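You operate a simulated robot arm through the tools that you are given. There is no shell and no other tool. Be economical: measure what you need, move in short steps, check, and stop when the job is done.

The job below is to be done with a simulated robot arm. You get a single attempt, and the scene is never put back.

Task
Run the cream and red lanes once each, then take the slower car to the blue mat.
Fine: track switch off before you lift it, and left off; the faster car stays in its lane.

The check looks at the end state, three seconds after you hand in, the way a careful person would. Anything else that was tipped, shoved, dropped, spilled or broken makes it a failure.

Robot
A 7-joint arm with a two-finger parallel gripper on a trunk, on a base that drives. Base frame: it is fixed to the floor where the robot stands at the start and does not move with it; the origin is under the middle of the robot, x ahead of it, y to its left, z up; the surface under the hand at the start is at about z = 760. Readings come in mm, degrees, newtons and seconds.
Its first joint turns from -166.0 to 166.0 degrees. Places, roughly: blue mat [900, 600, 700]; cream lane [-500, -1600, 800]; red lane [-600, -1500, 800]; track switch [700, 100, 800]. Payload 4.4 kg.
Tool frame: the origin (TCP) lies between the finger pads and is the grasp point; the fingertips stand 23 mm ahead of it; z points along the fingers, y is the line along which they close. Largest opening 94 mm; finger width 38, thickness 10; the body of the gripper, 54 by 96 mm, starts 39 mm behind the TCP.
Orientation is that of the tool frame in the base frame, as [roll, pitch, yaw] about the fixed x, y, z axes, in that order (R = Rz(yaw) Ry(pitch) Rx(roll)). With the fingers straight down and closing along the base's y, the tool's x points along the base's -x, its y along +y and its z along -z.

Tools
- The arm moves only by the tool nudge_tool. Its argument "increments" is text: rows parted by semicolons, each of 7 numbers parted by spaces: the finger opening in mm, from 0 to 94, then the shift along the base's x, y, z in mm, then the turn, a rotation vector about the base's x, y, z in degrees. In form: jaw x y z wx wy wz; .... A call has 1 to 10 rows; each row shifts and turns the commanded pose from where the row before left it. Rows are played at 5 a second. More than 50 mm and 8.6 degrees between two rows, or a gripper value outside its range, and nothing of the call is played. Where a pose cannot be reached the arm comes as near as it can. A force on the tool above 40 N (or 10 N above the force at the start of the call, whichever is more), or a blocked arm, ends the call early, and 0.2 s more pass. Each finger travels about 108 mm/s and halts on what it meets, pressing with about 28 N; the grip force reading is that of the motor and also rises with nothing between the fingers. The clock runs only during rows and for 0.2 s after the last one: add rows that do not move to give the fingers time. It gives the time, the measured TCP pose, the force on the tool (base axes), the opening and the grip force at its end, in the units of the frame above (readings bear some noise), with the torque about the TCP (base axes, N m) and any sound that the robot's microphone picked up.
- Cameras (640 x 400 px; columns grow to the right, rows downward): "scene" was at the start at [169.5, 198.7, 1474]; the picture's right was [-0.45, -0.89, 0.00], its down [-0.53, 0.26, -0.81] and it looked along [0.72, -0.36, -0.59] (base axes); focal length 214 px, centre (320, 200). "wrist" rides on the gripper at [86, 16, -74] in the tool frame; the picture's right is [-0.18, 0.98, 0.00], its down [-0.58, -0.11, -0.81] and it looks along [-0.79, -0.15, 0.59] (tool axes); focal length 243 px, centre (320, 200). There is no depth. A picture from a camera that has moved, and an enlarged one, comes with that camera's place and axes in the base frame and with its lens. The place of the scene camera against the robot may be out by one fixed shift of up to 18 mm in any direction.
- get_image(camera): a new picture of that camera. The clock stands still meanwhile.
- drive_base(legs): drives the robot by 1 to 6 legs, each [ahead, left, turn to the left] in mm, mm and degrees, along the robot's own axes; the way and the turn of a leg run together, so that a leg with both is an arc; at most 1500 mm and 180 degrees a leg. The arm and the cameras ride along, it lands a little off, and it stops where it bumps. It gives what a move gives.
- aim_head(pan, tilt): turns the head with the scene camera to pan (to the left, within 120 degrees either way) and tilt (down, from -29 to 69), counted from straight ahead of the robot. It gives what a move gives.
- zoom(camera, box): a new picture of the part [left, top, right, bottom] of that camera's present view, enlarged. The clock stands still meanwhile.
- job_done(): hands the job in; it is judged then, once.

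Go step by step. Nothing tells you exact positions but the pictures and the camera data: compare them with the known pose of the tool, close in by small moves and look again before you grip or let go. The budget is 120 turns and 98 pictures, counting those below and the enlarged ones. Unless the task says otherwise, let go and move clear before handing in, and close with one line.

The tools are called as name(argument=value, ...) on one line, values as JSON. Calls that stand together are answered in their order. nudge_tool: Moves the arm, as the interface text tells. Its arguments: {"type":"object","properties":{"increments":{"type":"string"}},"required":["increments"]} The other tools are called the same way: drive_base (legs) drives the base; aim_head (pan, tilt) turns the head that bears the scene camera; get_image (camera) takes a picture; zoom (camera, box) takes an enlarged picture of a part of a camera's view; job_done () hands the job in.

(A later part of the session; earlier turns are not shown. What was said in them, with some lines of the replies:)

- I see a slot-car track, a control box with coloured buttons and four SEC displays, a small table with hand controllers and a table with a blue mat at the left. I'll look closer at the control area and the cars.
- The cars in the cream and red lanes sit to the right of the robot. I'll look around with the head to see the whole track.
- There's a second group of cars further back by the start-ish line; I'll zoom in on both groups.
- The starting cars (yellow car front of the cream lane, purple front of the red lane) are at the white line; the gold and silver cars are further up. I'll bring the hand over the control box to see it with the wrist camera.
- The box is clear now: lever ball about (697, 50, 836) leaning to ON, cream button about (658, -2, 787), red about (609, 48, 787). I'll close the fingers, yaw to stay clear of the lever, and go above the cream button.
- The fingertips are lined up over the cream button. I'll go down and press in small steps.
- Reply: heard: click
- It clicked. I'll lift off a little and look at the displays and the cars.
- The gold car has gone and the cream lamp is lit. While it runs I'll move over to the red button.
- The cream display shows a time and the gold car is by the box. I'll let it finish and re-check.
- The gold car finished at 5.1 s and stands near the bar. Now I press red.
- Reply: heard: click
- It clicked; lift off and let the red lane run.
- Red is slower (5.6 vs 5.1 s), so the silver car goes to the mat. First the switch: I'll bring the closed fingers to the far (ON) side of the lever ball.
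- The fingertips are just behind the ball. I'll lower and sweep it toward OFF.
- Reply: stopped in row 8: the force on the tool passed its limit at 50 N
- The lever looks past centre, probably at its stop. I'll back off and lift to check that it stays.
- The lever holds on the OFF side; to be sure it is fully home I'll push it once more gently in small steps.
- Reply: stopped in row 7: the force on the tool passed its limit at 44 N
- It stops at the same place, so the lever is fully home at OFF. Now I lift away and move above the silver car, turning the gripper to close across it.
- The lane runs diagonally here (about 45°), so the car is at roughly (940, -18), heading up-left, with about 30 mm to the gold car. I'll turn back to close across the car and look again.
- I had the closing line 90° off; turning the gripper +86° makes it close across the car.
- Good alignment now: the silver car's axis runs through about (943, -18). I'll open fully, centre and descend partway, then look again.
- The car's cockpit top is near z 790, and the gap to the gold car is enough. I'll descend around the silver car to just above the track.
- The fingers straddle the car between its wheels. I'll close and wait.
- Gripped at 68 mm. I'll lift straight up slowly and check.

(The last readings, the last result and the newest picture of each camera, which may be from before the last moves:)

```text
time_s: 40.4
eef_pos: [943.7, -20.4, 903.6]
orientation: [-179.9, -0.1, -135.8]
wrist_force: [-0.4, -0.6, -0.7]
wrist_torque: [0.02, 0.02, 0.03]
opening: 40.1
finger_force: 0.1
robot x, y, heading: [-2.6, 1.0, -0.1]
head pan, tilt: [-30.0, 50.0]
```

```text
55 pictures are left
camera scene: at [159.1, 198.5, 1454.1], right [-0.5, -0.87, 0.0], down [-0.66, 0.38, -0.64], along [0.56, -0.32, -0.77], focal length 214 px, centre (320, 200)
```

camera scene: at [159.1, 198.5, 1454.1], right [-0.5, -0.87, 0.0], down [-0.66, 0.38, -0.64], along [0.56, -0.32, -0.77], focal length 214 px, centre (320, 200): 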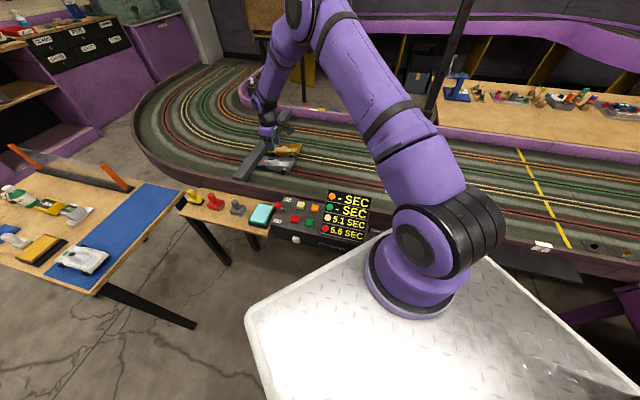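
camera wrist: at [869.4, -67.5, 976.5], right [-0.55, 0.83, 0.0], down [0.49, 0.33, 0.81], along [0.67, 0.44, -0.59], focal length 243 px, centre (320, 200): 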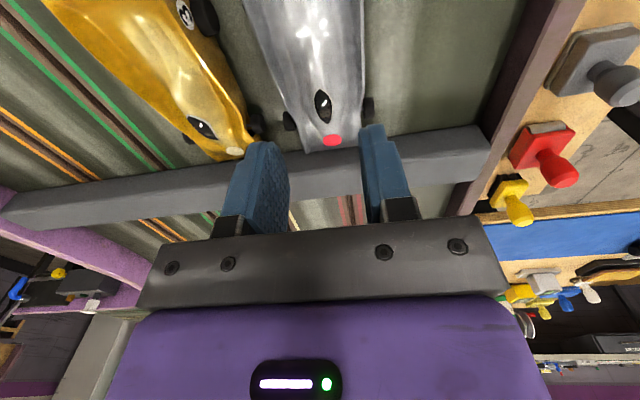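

It slipped out as I lifted; the car sits back in its lane. I'll back off along the car to view its whole shape and alignment.

nudge_tool(increments="94 -25 -25 20 0 0 0; 94 -25 -25 20 0 0 0; 94 -25 -25 20 0 0 0; 94 0 0 0 0 0 0")

get_image(camera="wrist")

zoom(camera="scene", box=[250, 120, 320, 190])

```text
time_s: 41.4
eef_pos: [868.7, -93.3, 961.5]
orientation: [-179.8, -0.1, -135.8]
wrist_force: [-0.5, -0.5, -1.0]
wrist_torque: [0.01, 0.0, 0.02]
opening: 94.0
finger_force: 0.1
robot x, y, heading: [-0.1, -2.8, -0.2]
head pan, tilt: [-30.0, 50.0]
```

```text
54 pictures are left
camera wrist: at [794.2, -142.5, 1036.0], right [-0.55, 0.83, 0.0], down [0.49, 0.33, 0.81], along [0.67, 0.44, -0.59], focal length 243 px, centre (320, 200)
```

wrist: 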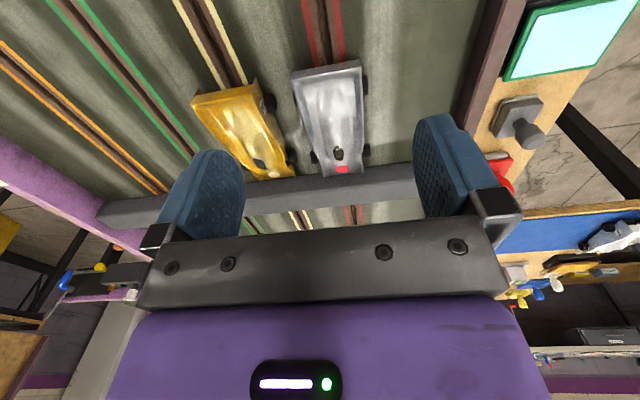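

```text
5.71 times, centred on (285, 155) of scene
camera zoom: at [159.1, 198.6, 1454.1], right [-0.5, -0.87, 0.0], down [-0.66, 0.38, -0.64], along [0.56, -0.32, -0.77], focal length 1226 px, centre (520, 457)
```

zoom: 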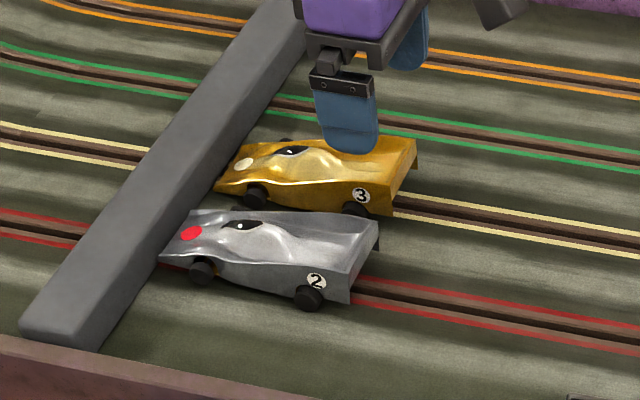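

zoom(camera="wrist", box=[260, 40, 400, 190])

```text
2.67 times, centred on (330, 115) of wrist
camera zoom: at [794.2, -142.5, 1036.0], right [-0.55, 0.83, 0.0], down [0.49, 0.33, 0.81], along [0.67, 0.44, -0.59], focal length 647 px, centre (293, 427)
```

zoom: 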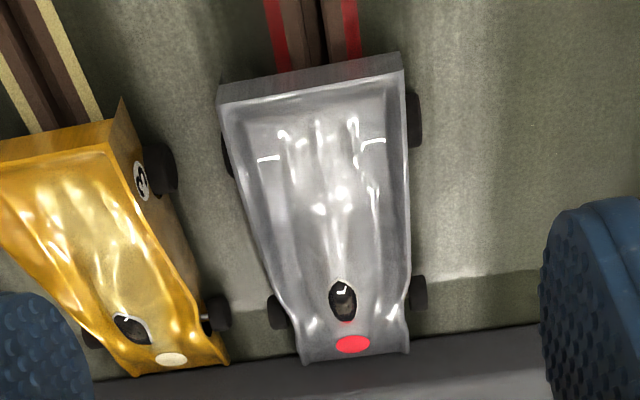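

The car is undisturbed and straight; I gripped too high. I'll go back down lower, with the fingertips nearly on the track, centred between the wheels.

nudge_tool(increments="94 26 26 -20 0 0 0; 94 27 26 -30 0 0 0; 94 26 26 -20 0 0 0; 94 0 0 -40 0 0 0; 94 0 0 -40 0 0 0; 94 0 0 -20 0 0 0; 94 0 0 -4 0 0 0; 94 0 0 -2 0 0 0; 94 0 0 0 0 0 0")

zoom(camera="scene", box=[250, 120, 320, 190])

```text
time_s: 43.4
eef_pos: [947.1, -16.3, 784.8]
orientation: [-179.8, -0.1, -135.8]
wrist_force: [0.0, -0.2, -0.1]
wrist_torque: [0.05, -0.01, 0.0]
opening: 94.0
finger_force: 0.1
robot x, y, heading: [1.7, 0.3, 0.2]
head pan, tilt: [-30.0, 50.0]
```

```text
5.71 times, centred on (285, 155) of scene
camera zoom: at [159.0, 198.5, 1454.1], right [-0.5, -0.87, 0.0], down [-0.66, 0.38, -0.64], along [0.56, -0.32, -0.77], focal length 1226 px, centre (520, 457)
```

zoom: 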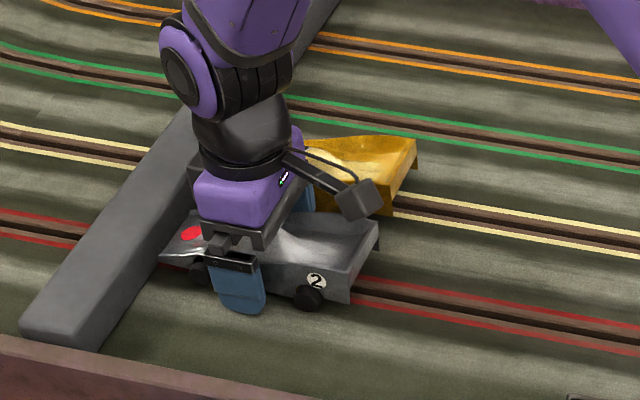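

Free so far; I'll feel for the track surface with small steps.

nudge_tool(increments="94 -1 -1 -2 0 0 0; 94 0 0 -2 0 0 0; 94 0 0 -2 0 0 0; 94 0 0 0 0 0 0")

```text
time_s: 44.2
eef_pos: [948.4, -16.3, 782.3]
orientation: [-179.7, -0.1, -135.7]
wrist_force: [-12.1, -0.1, 16.3]
wrist_torque: [0.77, 0.74, 0.65]
opening: 94.2
finger_force: 0.2
robot x, y, heading: [-4.4, -1.7, 0.2]
head pan, tilt: [-30.0, 50.0]
stopped in row 4: the force on the tool passed its limit at 42 N (the readings are from after the stop); the commanded pose is now the measured one
```

Touched the track at TCP z≈782. I'll raise 2 mm and close.

nudge_tool(increments="94 -1 -1 2 0 0 0; 94 0 0 0 0 0 0; 78 0 0 0 0 0 0; 70 0 0 0 0 0 0; 64 0 0 0 0 0 0; 50 0 0 0 0 0 0; 30 0 0 0 0 0 0; 20 0 0 0 0 0 0; 20 0 0 0 0 0 0")

get_image(camera="wrist")

zoom(camera="scene", box=[250, 120, 320, 190])

```text
time_s: 46.2
eef_pos: [946.8, -16.4, 783.1]
orientation: [-179.7, -0.1, -135.8]
wrist_force: [0.4, -0.8, 0.2]
wrist_torque: [-0.02, 0.08, 0.01]
opening: 68.1
finger_force: 27.7
robot x, y, heading: [2.0, -2.1, -0.1]
head pan, tilt: [-30.0, 50.0]
```

```text
50 pictures are left
camera wrist: at [872.4, -65.7, 858.1], right [-0.55, 0.83, 0.0], down [0.49, 0.33, 0.81], along [0.67, 0.44, -0.59], focal length 243 px, centre (320, 200)
```

wrist: 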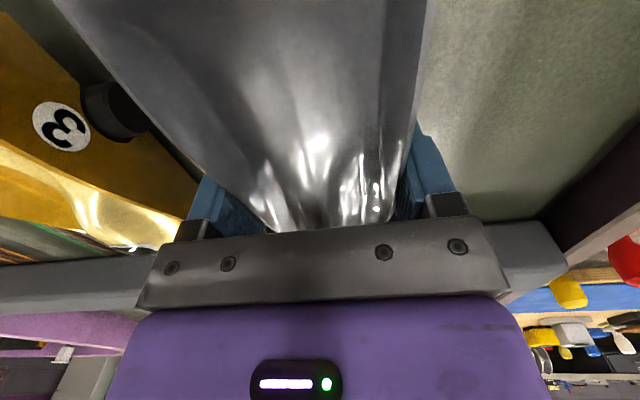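

```text
5.71 times, centred on (285, 155) of scene
camera zoom: at [158.9, 198.5, 1454.1], right [-0.5, -0.87, 0.0], down [-0.66, 0.38, -0.64], along [0.56, -0.32, -0.77], focal length 1226 px, centre (520, 457)
```

zoom: 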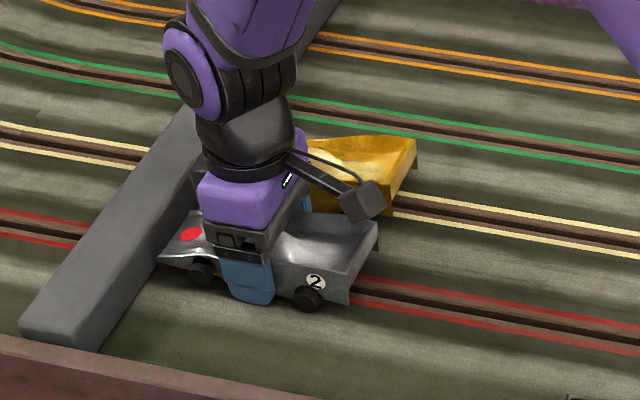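

Balanced grip (no side force). I'll lift in very small steps.

nudge_tool(increments="20 0 0 2 0 0 0; 20 0 0 2 0 0 0; 20 0 0 3 0 0 0; 20 0 0 3 0 0 0; 20 0 0 5 0 0 0; 20 0 0 5 0 0 0; 20 0 0 0 0 0 0")

zoom(camera="scene", box=[250, 120, 320, 190])

```text
time_s: 47.8
eef_pos: [946.9, -16.8, 803.5]
orientation: [-179.7, 0.0, -135.8]
wrist_force: [0.5, 0.8, -0.8]
wrist_torque: [-0.02, 0.0, 0.03]
opening: 67.7
finger_force: 27.6
robot x, y, heading: [0.0, 0.0, -0.0]
head pan, tilt: [-30.0, 50.0]
```

```text
5.71 times, centred on (285, 155) of scene
camera zoom: at [159.0, 198.5, 1454.1], right [-0.5, -0.87, 0.0], down [-0.66, 0.38, -0.64], along [0.56, -0.32, -0.77], focal length 1226 px, centre (520, 457)
```

zoom: 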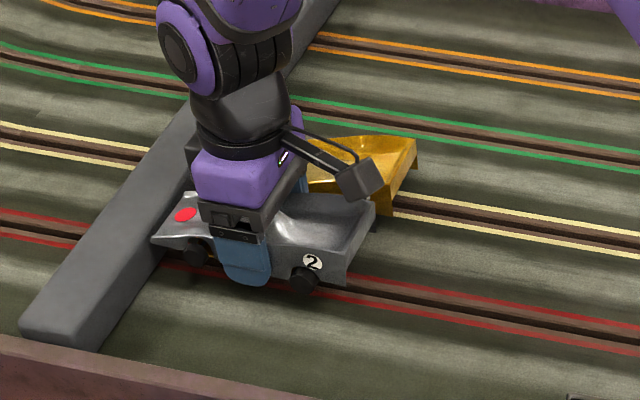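

The car is held and rises with the hand. I'll lift it well clear.

nudge_tool(increments="20 0 0 10 0 0 0; 20 0 0 15 0 0 0; 20 -3 0 20 0 0 0; 20 -5 0 25 0 0 0; 20 -6 0 30 0 0 0; 20 -6 0 30 0 0 0; 20 -5 0 30 0 0 0; 20 0 0 0 0 0 0")

get_image(camera="wrist")

aim_head(pan=25, tilt=45)

get_image(camera="scene")

```text
time_s: 49.6
eef_pos: [922.6, -18.1, 962.2]
orientation: [-179.7, 0.0, -135.8]
wrist_force: [-0.5, 0.6, -1.1]
wrist_torque: [0.01, -0.01, 0.01]
opening: 68.1
finger_force: 28.0
robot x, y, heading: [-0.7, -3.6, -0.1]
head pan, tilt: [-30.0, 50.0]
```

```text
47 pictures are left
camera wrist: at [848.1, -65.7, 1037.8], right [-0.55, 0.83, 0.0], down [0.49, 0.33, 0.81], along [0.67, 0.44, -0.59], focal length 243 px, centre (320, 200)
```

wrist: 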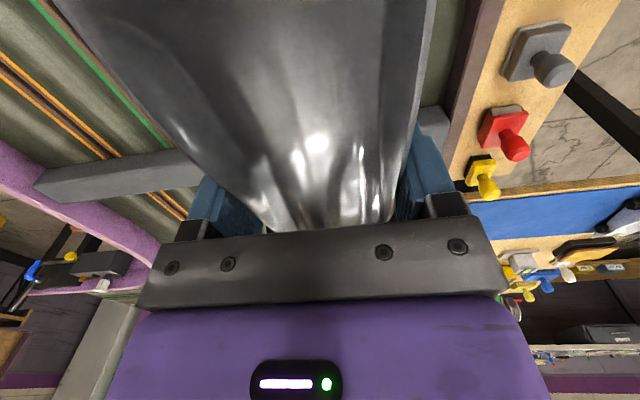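

```text
time_s: 50.9
eef_pos: [923.4, -17.0, 962.7]
orientation: [-179.7, 0.1, -135.7]
wrist_force: [0.2, 1.3, -1.8]
wrist_torque: [-0.01, 0.0, 0.01]
opening: 67.9
finger_force: 27.8
robot x, y, heading: [2.0, -0.8, -0.2]
head pan, tilt: [25.0, 45.0]
```

```text
46 pictures are left
camera scene: at [166.1, 271.3, 1461.0], right [0.42, -0.91, 0.0], down [-0.64, -0.3, -0.71], along [0.64, 0.3, -0.71], focal length 214 px, centre (320, 200)
```

scene: 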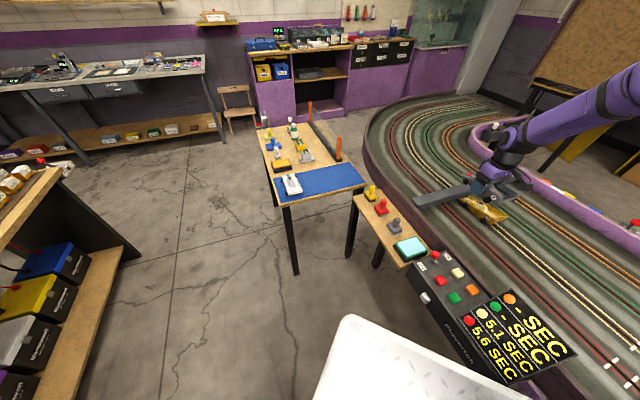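

The mat lies about from (760, 742) to (1200, 546) with a white car at its near-left end; I need to drive there. I'll retract the arm, then drive left and slightly ahead over clear floor.

nudge_tool(increments="20 -35 5 5 0 0 0; 20 -40 5 10 0 0 0; 20 -40 5 10 0 0 0; 20 -40 5 10 0 0 0; 20 -40 0 5 0 0 0; 20 -20 0 0 0 0 0; 20 0 0 0 0 0 0")

drive_base(legs=[[0, 450, 0]])

get_image(camera="scene")

get_image(camera="wrist")

```text
time_s: 52.5
eef_pos: [708.0, 2.1, 1002.9]
orientation: [-179.8, 0.0, -135.7]
wrist_force: [-0.6, 0.3, -1.7]
wrist_torque: [0.05, -0.01, 0.01]
opening: 67.7
finger_force: 28.3
robot x, y, heading: [1.8, -1.0, 0.1]
head pan, tilt: [25.0, 45.0]
```

```text
time_s: 55.0
eef_pos: [714.0, 418.5, 1003.3]
orientation: [-179.7, -0.2, -134.2]
wrist_force: [0.1, -0.7, -2.5]
wrist_torque: [0.01, -0.01, 0.0]
opening: 67.7
finger_force: 27.8
robot x, y, heading: [9.7, 395.4, 1.7]
head pan, tilt: [25.0, 45.0]
stopped in leg 1: the robot was blocked; the commanded pose is now the measured one
```

```text
45 pictures are left
camera scene: at [166.4, 671.8, 1461.1], right [0.45, -0.89, 0.0], down [-0.63, -0.32, -0.71], along [0.63, 0.32, -0.71], focal length 214 px, centre (320, 200)
```

scene: 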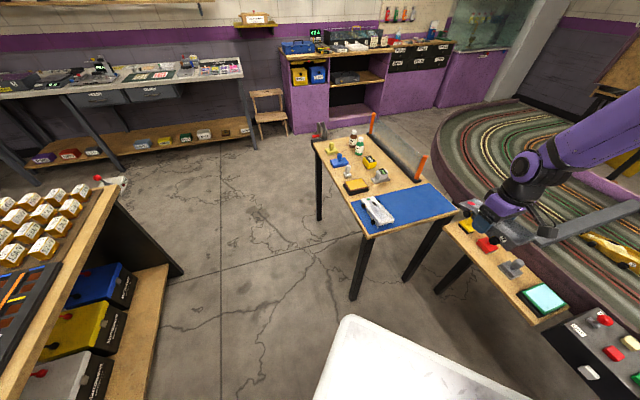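

```text
44 pictures are left
camera wrist: at [642.0, 367.6, 1077.8], right [-0.58, 0.82, 0.0], down [0.48, 0.34, 0.81], along [0.66, 0.46, -0.59], focal length 243 px, centre (320, 200)
```

wrist: 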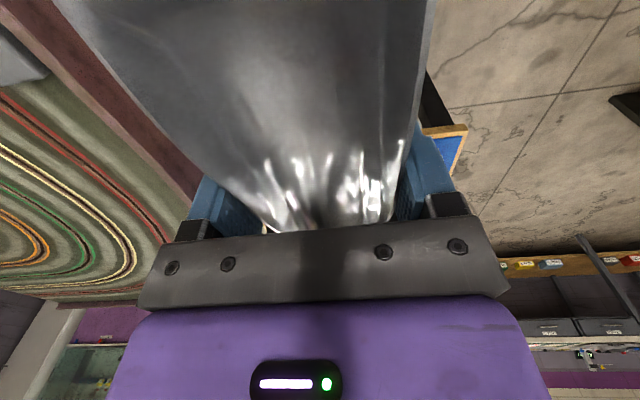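

The base was blocked by something on the left. I'll look to see what it touched before moving on.

aim_head(pan=95, tilt=50)

get_image(camera="scene")

```text
time_s: 56.4
eef_pos: [715.2, 418.1, 1002.9]
orientation: [-179.7, -0.2, -134.3]
wrist_force: [0.3, -0.2, -2.2]
wrist_torque: [0.01, 0.0, -0.01]
opening: 67.8
finger_force: 28.0
robot x, y, heading: [7.8, 399.1, 1.6]
head pan, tilt: [95.0, 50.0]
```

```text
43 pictures are left
camera scene: at [84.8, 711.9, 1454.2], right [0.99, 0.12, 0.0], down [0.09, -0.76, -0.64], along [-0.07, 0.64, -0.77], focal length 214 px, centre (320, 200)
```

scene: 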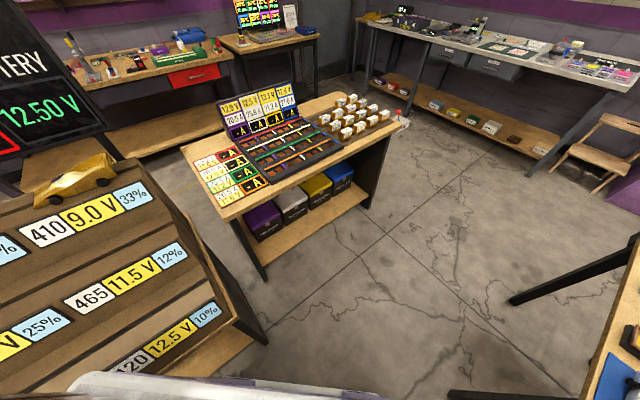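

The robot's left rear touched the display stand; nothing there looks displaced. I'll step right off it, go ahead past it, then left again.

drive_base(legs=[[0, -40, 0], [140, 0, -1.6], [60, 80, 0], [50, 0, 0]])

get_image(camera="scene")

aim_head(pan=10, tilt=50)

get_image(camera="scene")

```text
time_s: 59.5
eef_pos: [967.5, 439.1, 1004.8]
orientation: [-179.7, -0.1, -135.9]
wrist_force: [-0.2, -0.4, -1.5]
wrist_torque: [0.04, 0.01, 0.02]
opening: 67.7
finger_force: 28.3
robot x, y, heading: [261.7, 436.7, -0.1]
head pan, tilt: [95.0, 50.0]
```

```text
42 pictures are left
camera scene: at [346.7, 751.7, 1454.1], right [1.0, 0.09, 0.0], down [0.07, -0.76, -0.64], along [-0.06, 0.64, -0.77], focal length 214 px, centre (320, 200)
```

scene: 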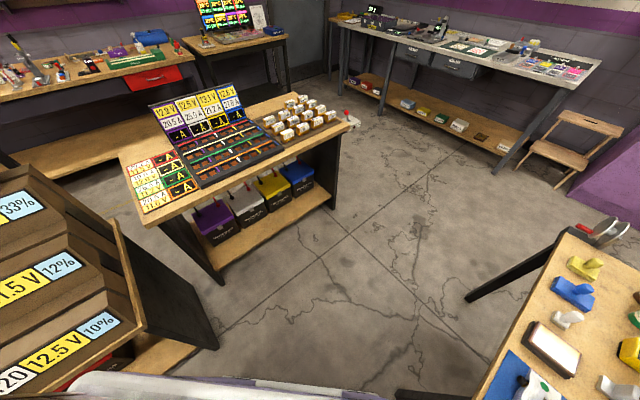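

```text
time_s: 61.0
eef_pos: [967.7, 439.3, 1003.3]
orientation: [-179.7, -0.1, -135.8]
wrist_force: [-0.2, -0.6, -1.9]
wrist_torque: [-0.01, -0.03, 0.0]
opening: 68.1
finger_force: 27.6
robot x, y, heading: [261.2, 433.5, -0.2]
head pan, tilt: [10.0, 50.0]
```

```text
41 pictures are left
camera scene: at [429.2, 688.4, 1454.1], right [0.17, -0.98, 0.0], down [-0.75, -0.13, -0.64], along [0.63, 0.11, -0.77], focal length 214 px, centre (320, 200)
```

scene: 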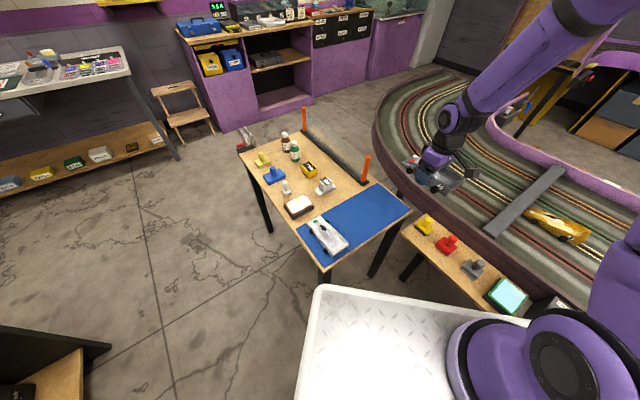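

The base is now at (261, 434) with clear floor around. The mat centre is about (974, 634); I'll turn the car to lie along the mat and bring it above the free part, about (1010, 607).

nudge_tool(increments="20 0 10 0 0 0 -8.5; 20 5 15 0 0 0 -8.5; 20 5 20 0 0 0 -8.5; 20 5 20 0 0 0 -8.5; 20 5 20 0 0 0 -8.5; 20 5 20 0 0 0 -8.5; 20 5 20 0 0 0 -8.5; 20 5 20 0 0 0 -8.5; 20 5 15 0 0 0 -8.5; 20 5 8 0 0 0 -8.5")

nudge_tool(increments="20 0 0 -30 0 0 -7; 20 0 0 -30 0 0 0; 20 0 0 -30 0 0 0; 20 0 0 0 0 0 0")

get_image(camera="wrist")

get_image(camera="scene")

```text
time_s: 63.2
eef_pos: [1012.8, 607.2, 1003.6]
orientation: [-179.7, -0.1, 139.1]
wrist_force: [-1.0, -0.7, -2.0]
wrist_torque: [0.02, -0.04, -0.02]
opening: 68.1
finger_force: 27.8
robot x, y, heading: [264.0, 434.8, 0.1]
head pan, tilt: [10.0, 50.0]
```

```text
time_s: 64.2
eef_pos: [1013.0, 607.6, 913.1]
orientation: [-179.7, -0.1, 132.1]
wrist_force: [0.4, 1.0, -1.5]
wrist_torque: [0.0, -0.02, 0.0]
opening: 67.8
finger_force: 28.0
robot x, y, heading: [257.8, 436.4, -0.1]
head pan, tilt: [10.0, 50.0]
```

```text
40 pictures are left
camera wrist: at [966.8, 682.7, 987.4], right [0.85, 0.52, 0.0], down [0.31, -0.5, 0.81], along [0.42, -0.69, -0.59], focal length 243 px, centre (320, 200)
```

wrist: 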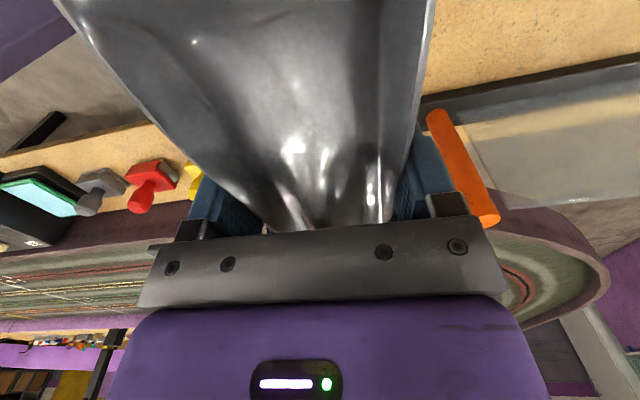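

```text
39 pictures are left
camera scene: at [429.1, 688.4, 1454.1], right [0.17, -0.98, 0.0], down [-0.75, -0.13, -0.64], along [0.63, 0.11, -0.77], focal length 214 px, centre (320, 200)
```

scene: 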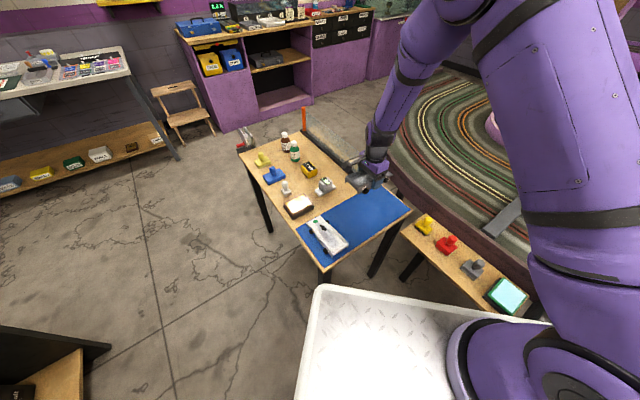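

The car is above the free half of the mat, clear of the orange post. I'll lower to just above and look again.

nudge_tool(increments="20 0 0 -30 0 0 0; 20 0 0 -30 0 0 0; 20 0 0 -30 0 0 0; 20 0 0 -20 0 0 0; 20 0 0 0 0 0 0")

zoom(camera="scene", box=[280, 140, 420, 280])

get_image(camera="wrist")

```text
time_s: 65.4
eef_pos: [1013.0, 608.3, 803.3]
orientation: [-179.6, -0.2, 132.2]
wrist_force: [0.1, -0.8, -1.7]
wrist_torque: [0.0, 0.0, -0.03]
opening: 68.3
finger_force: 27.8
robot x, y, heading: [258.7, 438.5, 0.1]
head pan, tilt: [10.0, 50.0]
```

```text
2.86 times, centred on (350, 210) of scene
camera zoom: at [429.1, 688.4, 1454.1], right [0.17, -0.98, 0.0], down [-0.75, -0.13, -0.64], along [0.63, 0.11, -0.77], focal length 613 px, centre (234, 171)
```

zoom: 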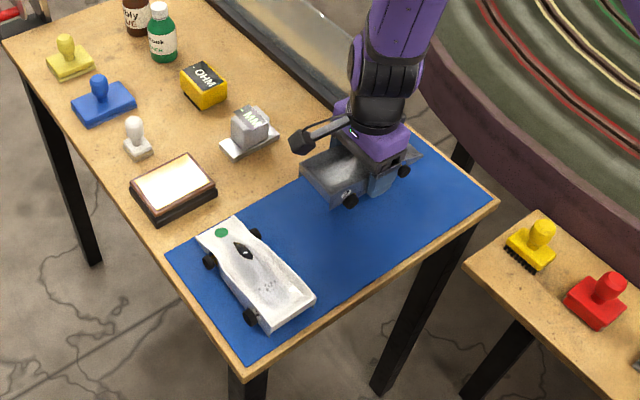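

```text
37 pictures are left
camera wrist: at [966.6, 683.4, 878.3], right [0.85, 0.52, 0.0], down [0.31, -0.5, 0.81], along [0.42, -0.69, -0.59], focal length 243 px, centre (320, 200)
```

wrist: 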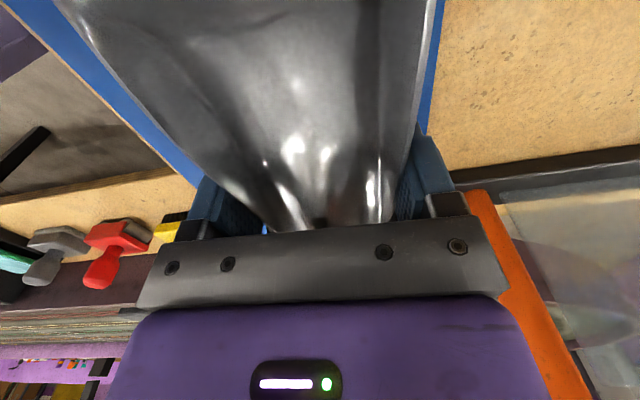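

The mat edges show I am about 40 mm toward its back edge; I'll shift forward to centre, then lower in small steps until it touches.

nudge_tool(increments="20 -11 -11 -10 0 0 0; 20 -11 -11 -20 0 0 0; 20 0 0 -15 0 0 0; 20 0 0 -5 0 0 0; 20 0 0 0 0 0 0")

zoom(camera="scene", box=[280, 140, 420, 280])

```text
time_s: 66.2
eef_pos: [991.0, 585.4, 766.8]
orientation: [-179.9, 0.0, 132.1]
wrist_force: [-14.9, -4.8, 28.4]
wrist_torque: [-0.23, -0.77, -0.13]
opening: 67.6
finger_force: 27.8
robot x, y, heading: [259.8, 436.5, -0.1]
head pan, tilt: [10.0, 50.0]
stopped in row 3: the force on the tool passed its limit at 64 N (the readings are from after the stop); the commanded pose is now the measured one
```

```text
2.86 times, centred on (350, 210) of scene
camera zoom: at [427.5, 688.0, 1454.4], right [0.17, -0.98, 0.0], down [-0.75, -0.13, -0.64], along [0.63, 0.11, -0.77], focal length 613 px, centre (234, 171)
```

zoom: 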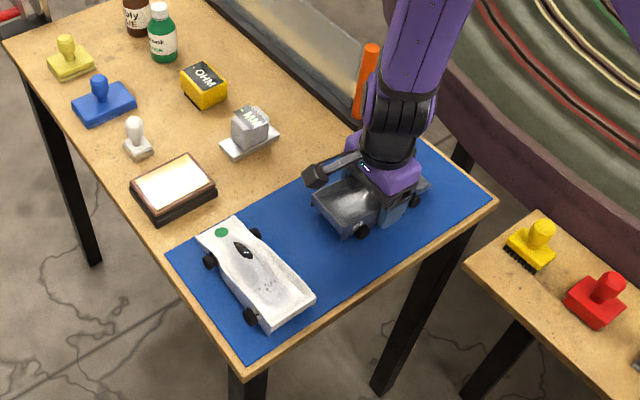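

The wheels touched the mat (surface about z 742), and the car is centred on the free blue area. I'll ease up a touch and open.

nudge_tool(increments="20 0 0 1 0 0 0; 20 0 0 0 0 0 0; 66 0 0 0 0 0 0; 70 0 0 0 0 0 0; 75 0 0 0 0 0 0; 84 0 0 0 0 0 0; 94 0 0 0 0 0 0; 94 0 0 0 0 0 0")

get_image(camera="wrist")

zoom(camera="scene", box=[280, 140, 420, 280])

```text
time_s: 68.0
eef_pos: [993.8, 586.4, 767.3]
orientation: [180.0, -0.1, 132.1]
wrist_force: [5.2, -0.2, 6.8]
wrist_torque: [0.38, -0.33, -0.21]
opening: 94.1
finger_force: 0.2
robot x, y, heading: [263.6, 436.1, 0.1]
head pan, tilt: [10.0, 50.0]
```

```text
35 pictures are left
camera wrist: at [946.8, 661.4, 841.5], right [0.85, 0.52, 0.0], down [0.31, -0.5, 0.81], along [0.42, -0.69, -0.59], focal length 243 px, centre (320, 200)
```

wrist: 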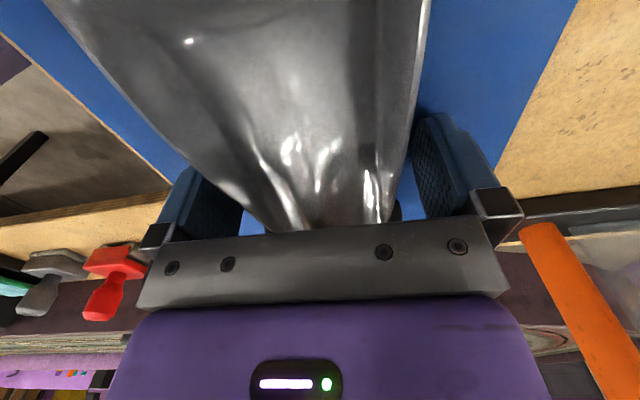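

```text
2.86 times, centred on (350, 210) of scene
camera zoom: at [429.2, 688.4, 1454.2], right [0.17, -0.98, 0.0], down [-0.75, -0.13, -0.64], along [0.63, 0.11, -0.77], focal length 613 px, centre (234, 171)
```

zoom: 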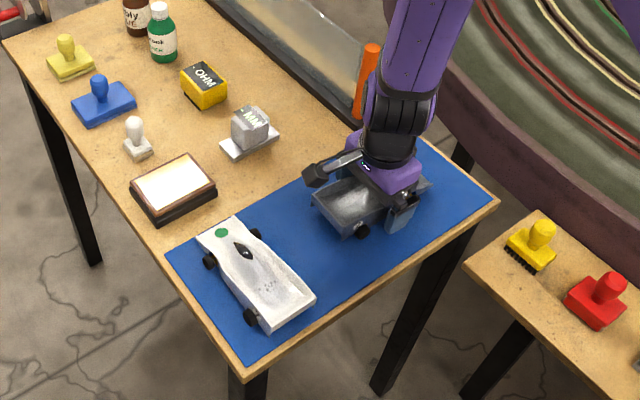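

Released on the mat. I'll lift straight up and retract.

nudge_tool(increments="94 0 0 5 0 0 0; 94 0 0 15 0 0 0; 94 0 0 30 0 0 0; 94 0 0 40 0 0 0; 94 0 0 45 0 0 0; 94 -20 -20 45 0 0 0; 94 -40 -20 20 0 0 0; 94 -40 -25 0 0 0 0; 94 -40 -25 0 0 0 0; 94 0 0 0 0 0 0")

zoom(camera="scene", box=[280, 140, 420, 280])

aim_head(pan=-20, tilt=50)

get_image(camera="scene")

```text
refused: row 6 steps farther than a row can; nothing moved
```

```text
2.86 times, centred on (350, 210) of scene
camera zoom: at [429.2, 688.4, 1454.2], right [0.17, -0.98, 0.0], down [-0.75, -0.13, -0.64], along [0.63, 0.11, -0.77], focal length 613 px, centre (234, 171)
```

zoom: 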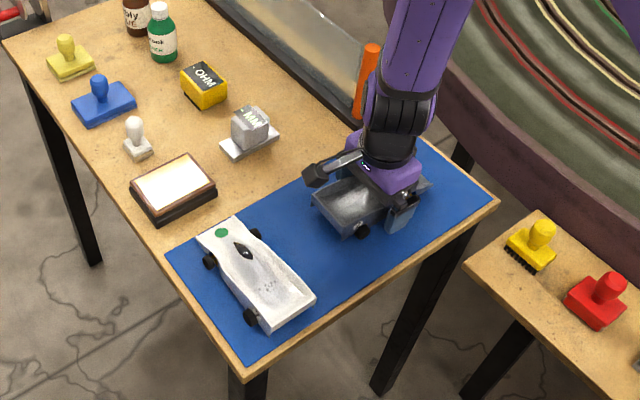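

```text
time_s: 69.0
eef_pos: [993.3, 586.3, 768.0]
orientation: [-179.9, 0.0, 132.1]
wrist_force: [10.4, 0.7, 10.1]
wrist_torque: [0.42, -0.56, -0.43]
opening: 94.0
finger_force: 0.0
robot x, y, heading: [262.4, 437.7, -0.1]
head pan, tilt: [-20.0, 50.0]
```

```text
32 pictures are left
camera scene: at [425.6, 648.7, 1454.2], right [-0.34, -0.94, 0.0], down [-0.72, 0.26, -0.64], along [0.6, -0.22, -0.77], focal length 214 px, centre (320, 200)
```

scene: 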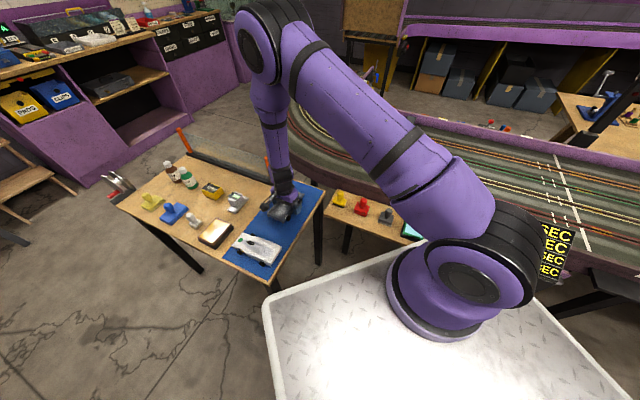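

One row was too long, so nothing moved; I'll repeat with shorter rows.

nudge_tool(increments="94 0 0 5 0 0 0; 94 0 0 15 0 0 0; 94 0 0 30 0 0 0; 94 0 0 40 0 0 0; 94 0 0 45 0 0 0; 94 0 0 45 0 0 0; 94 -35 -15 10 0 0 0; 94 -35 -20 0 0 0 0; 94 -35 -20 0 0 0 0; 94 0 0 0 0 0 0")

get_image(camera="wrist")

zoom(camera="scene", box=[220, 160, 340, 280])

```text
time_s: 71.2
eef_pos: [887.9, 530.8, 955.5]
orientation: [-180.0, 0.0, 132.1]
wrist_force: [-0.7, 0.6, -0.2]
wrist_torque: [0.01, 0.01, 0.01]
opening: 93.9
finger_force: 0.1
robot x, y, heading: [261.4, 435.9, 0.0]
head pan, tilt: [-20.0, 50.0]
```

```text
31 pictures are left
camera wrist: at [841.3, 606.1, 1030.5], right [0.85, 0.52, 0.0], down [0.31, -0.5, 0.81], along [0.42, -0.69, -0.59], focal length 243 px, centre (320, 200)
```

wrist: 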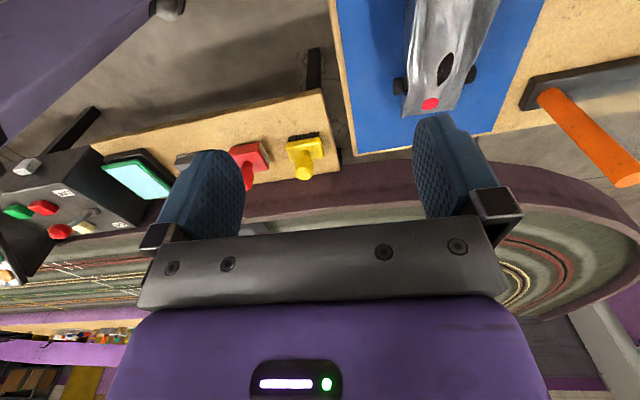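

```text
3.33 times, centred on (280, 220) of scene
camera zoom: at [425.7, 648.8, 1454.1], right [-0.34, -0.94, 0.0], down [-0.72, 0.26, -0.64], along [0.6, -0.22, -0.77], focal length 715 px, centre (453, 133)
```

zoom: 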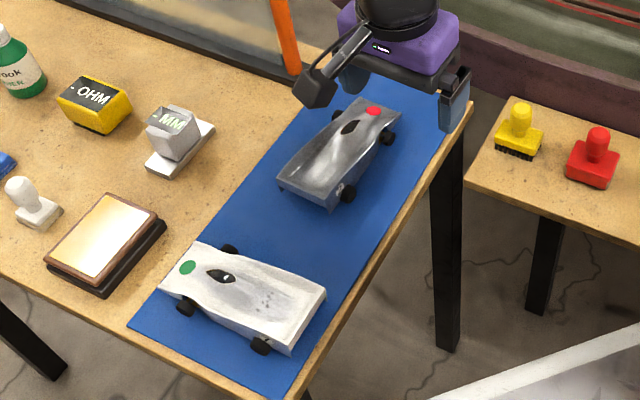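

The silver car stands upright on the mat. Last check: the lever and the gold car.

zoom(camera="wrist", box=[0, 140, 160, 270])

aim_head(pan=-38, tilt=40)

get_image(camera="scene")

```text
3.08 times, centred on (80, 205) of wrist
camera zoom: at [841.3, 606.1, 1030.5], right [0.85, 0.52, 0.0], down [0.31, -0.5, 0.81], along [0.42, -0.69, -0.59], focal length 746 px, centre (1058, 185)
```

zoom: 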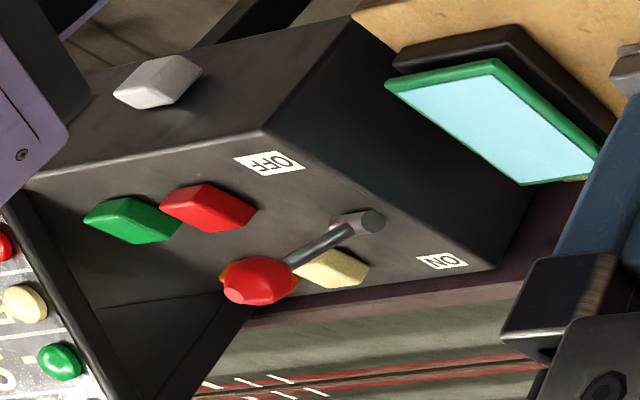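

```text
time_s: 72.0
eef_pos: [888.0, 530.8, 955.6]
orientation: [-180.0, -0.1, 132.0]
wrist_force: [-0.2, -0.2, -0.6]
wrist_torque: [-0.02, -0.04, 0.02]
opening: 94.0
finger_force: 0.0
robot x, y, heading: [263.9, 436.1, 0.2]
head pan, tilt: [-38.0, 40.0]
```

```text
28 pictures are left
camera scene: at [420.3, 622.7, 1468.3], right [-0.62, -0.79, 0.0], down [-0.51, 0.4, -0.77], along [0.6, -0.47, -0.64], focal length 214 px, centre (320, 200)
```

scene: 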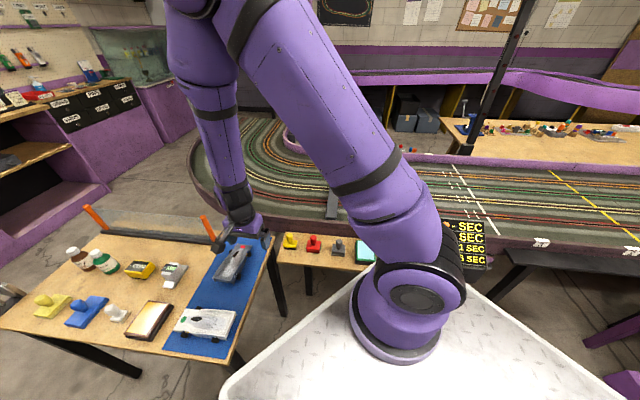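

The lever sits on the OFF side, the gold car was last seen against the bar in its cream lane, and the silver car is on the mat with the hand clear. Handing in.

job_done()

```text
The job is handed in.
```

I ran both lanes: cream took 5.1 s and red 5.6 s. With the track switch turned off and left off, I put the slower silver car on the blue mat and left the gold car in its lane. The base bumped the display stand once; nothing on it looked moved.
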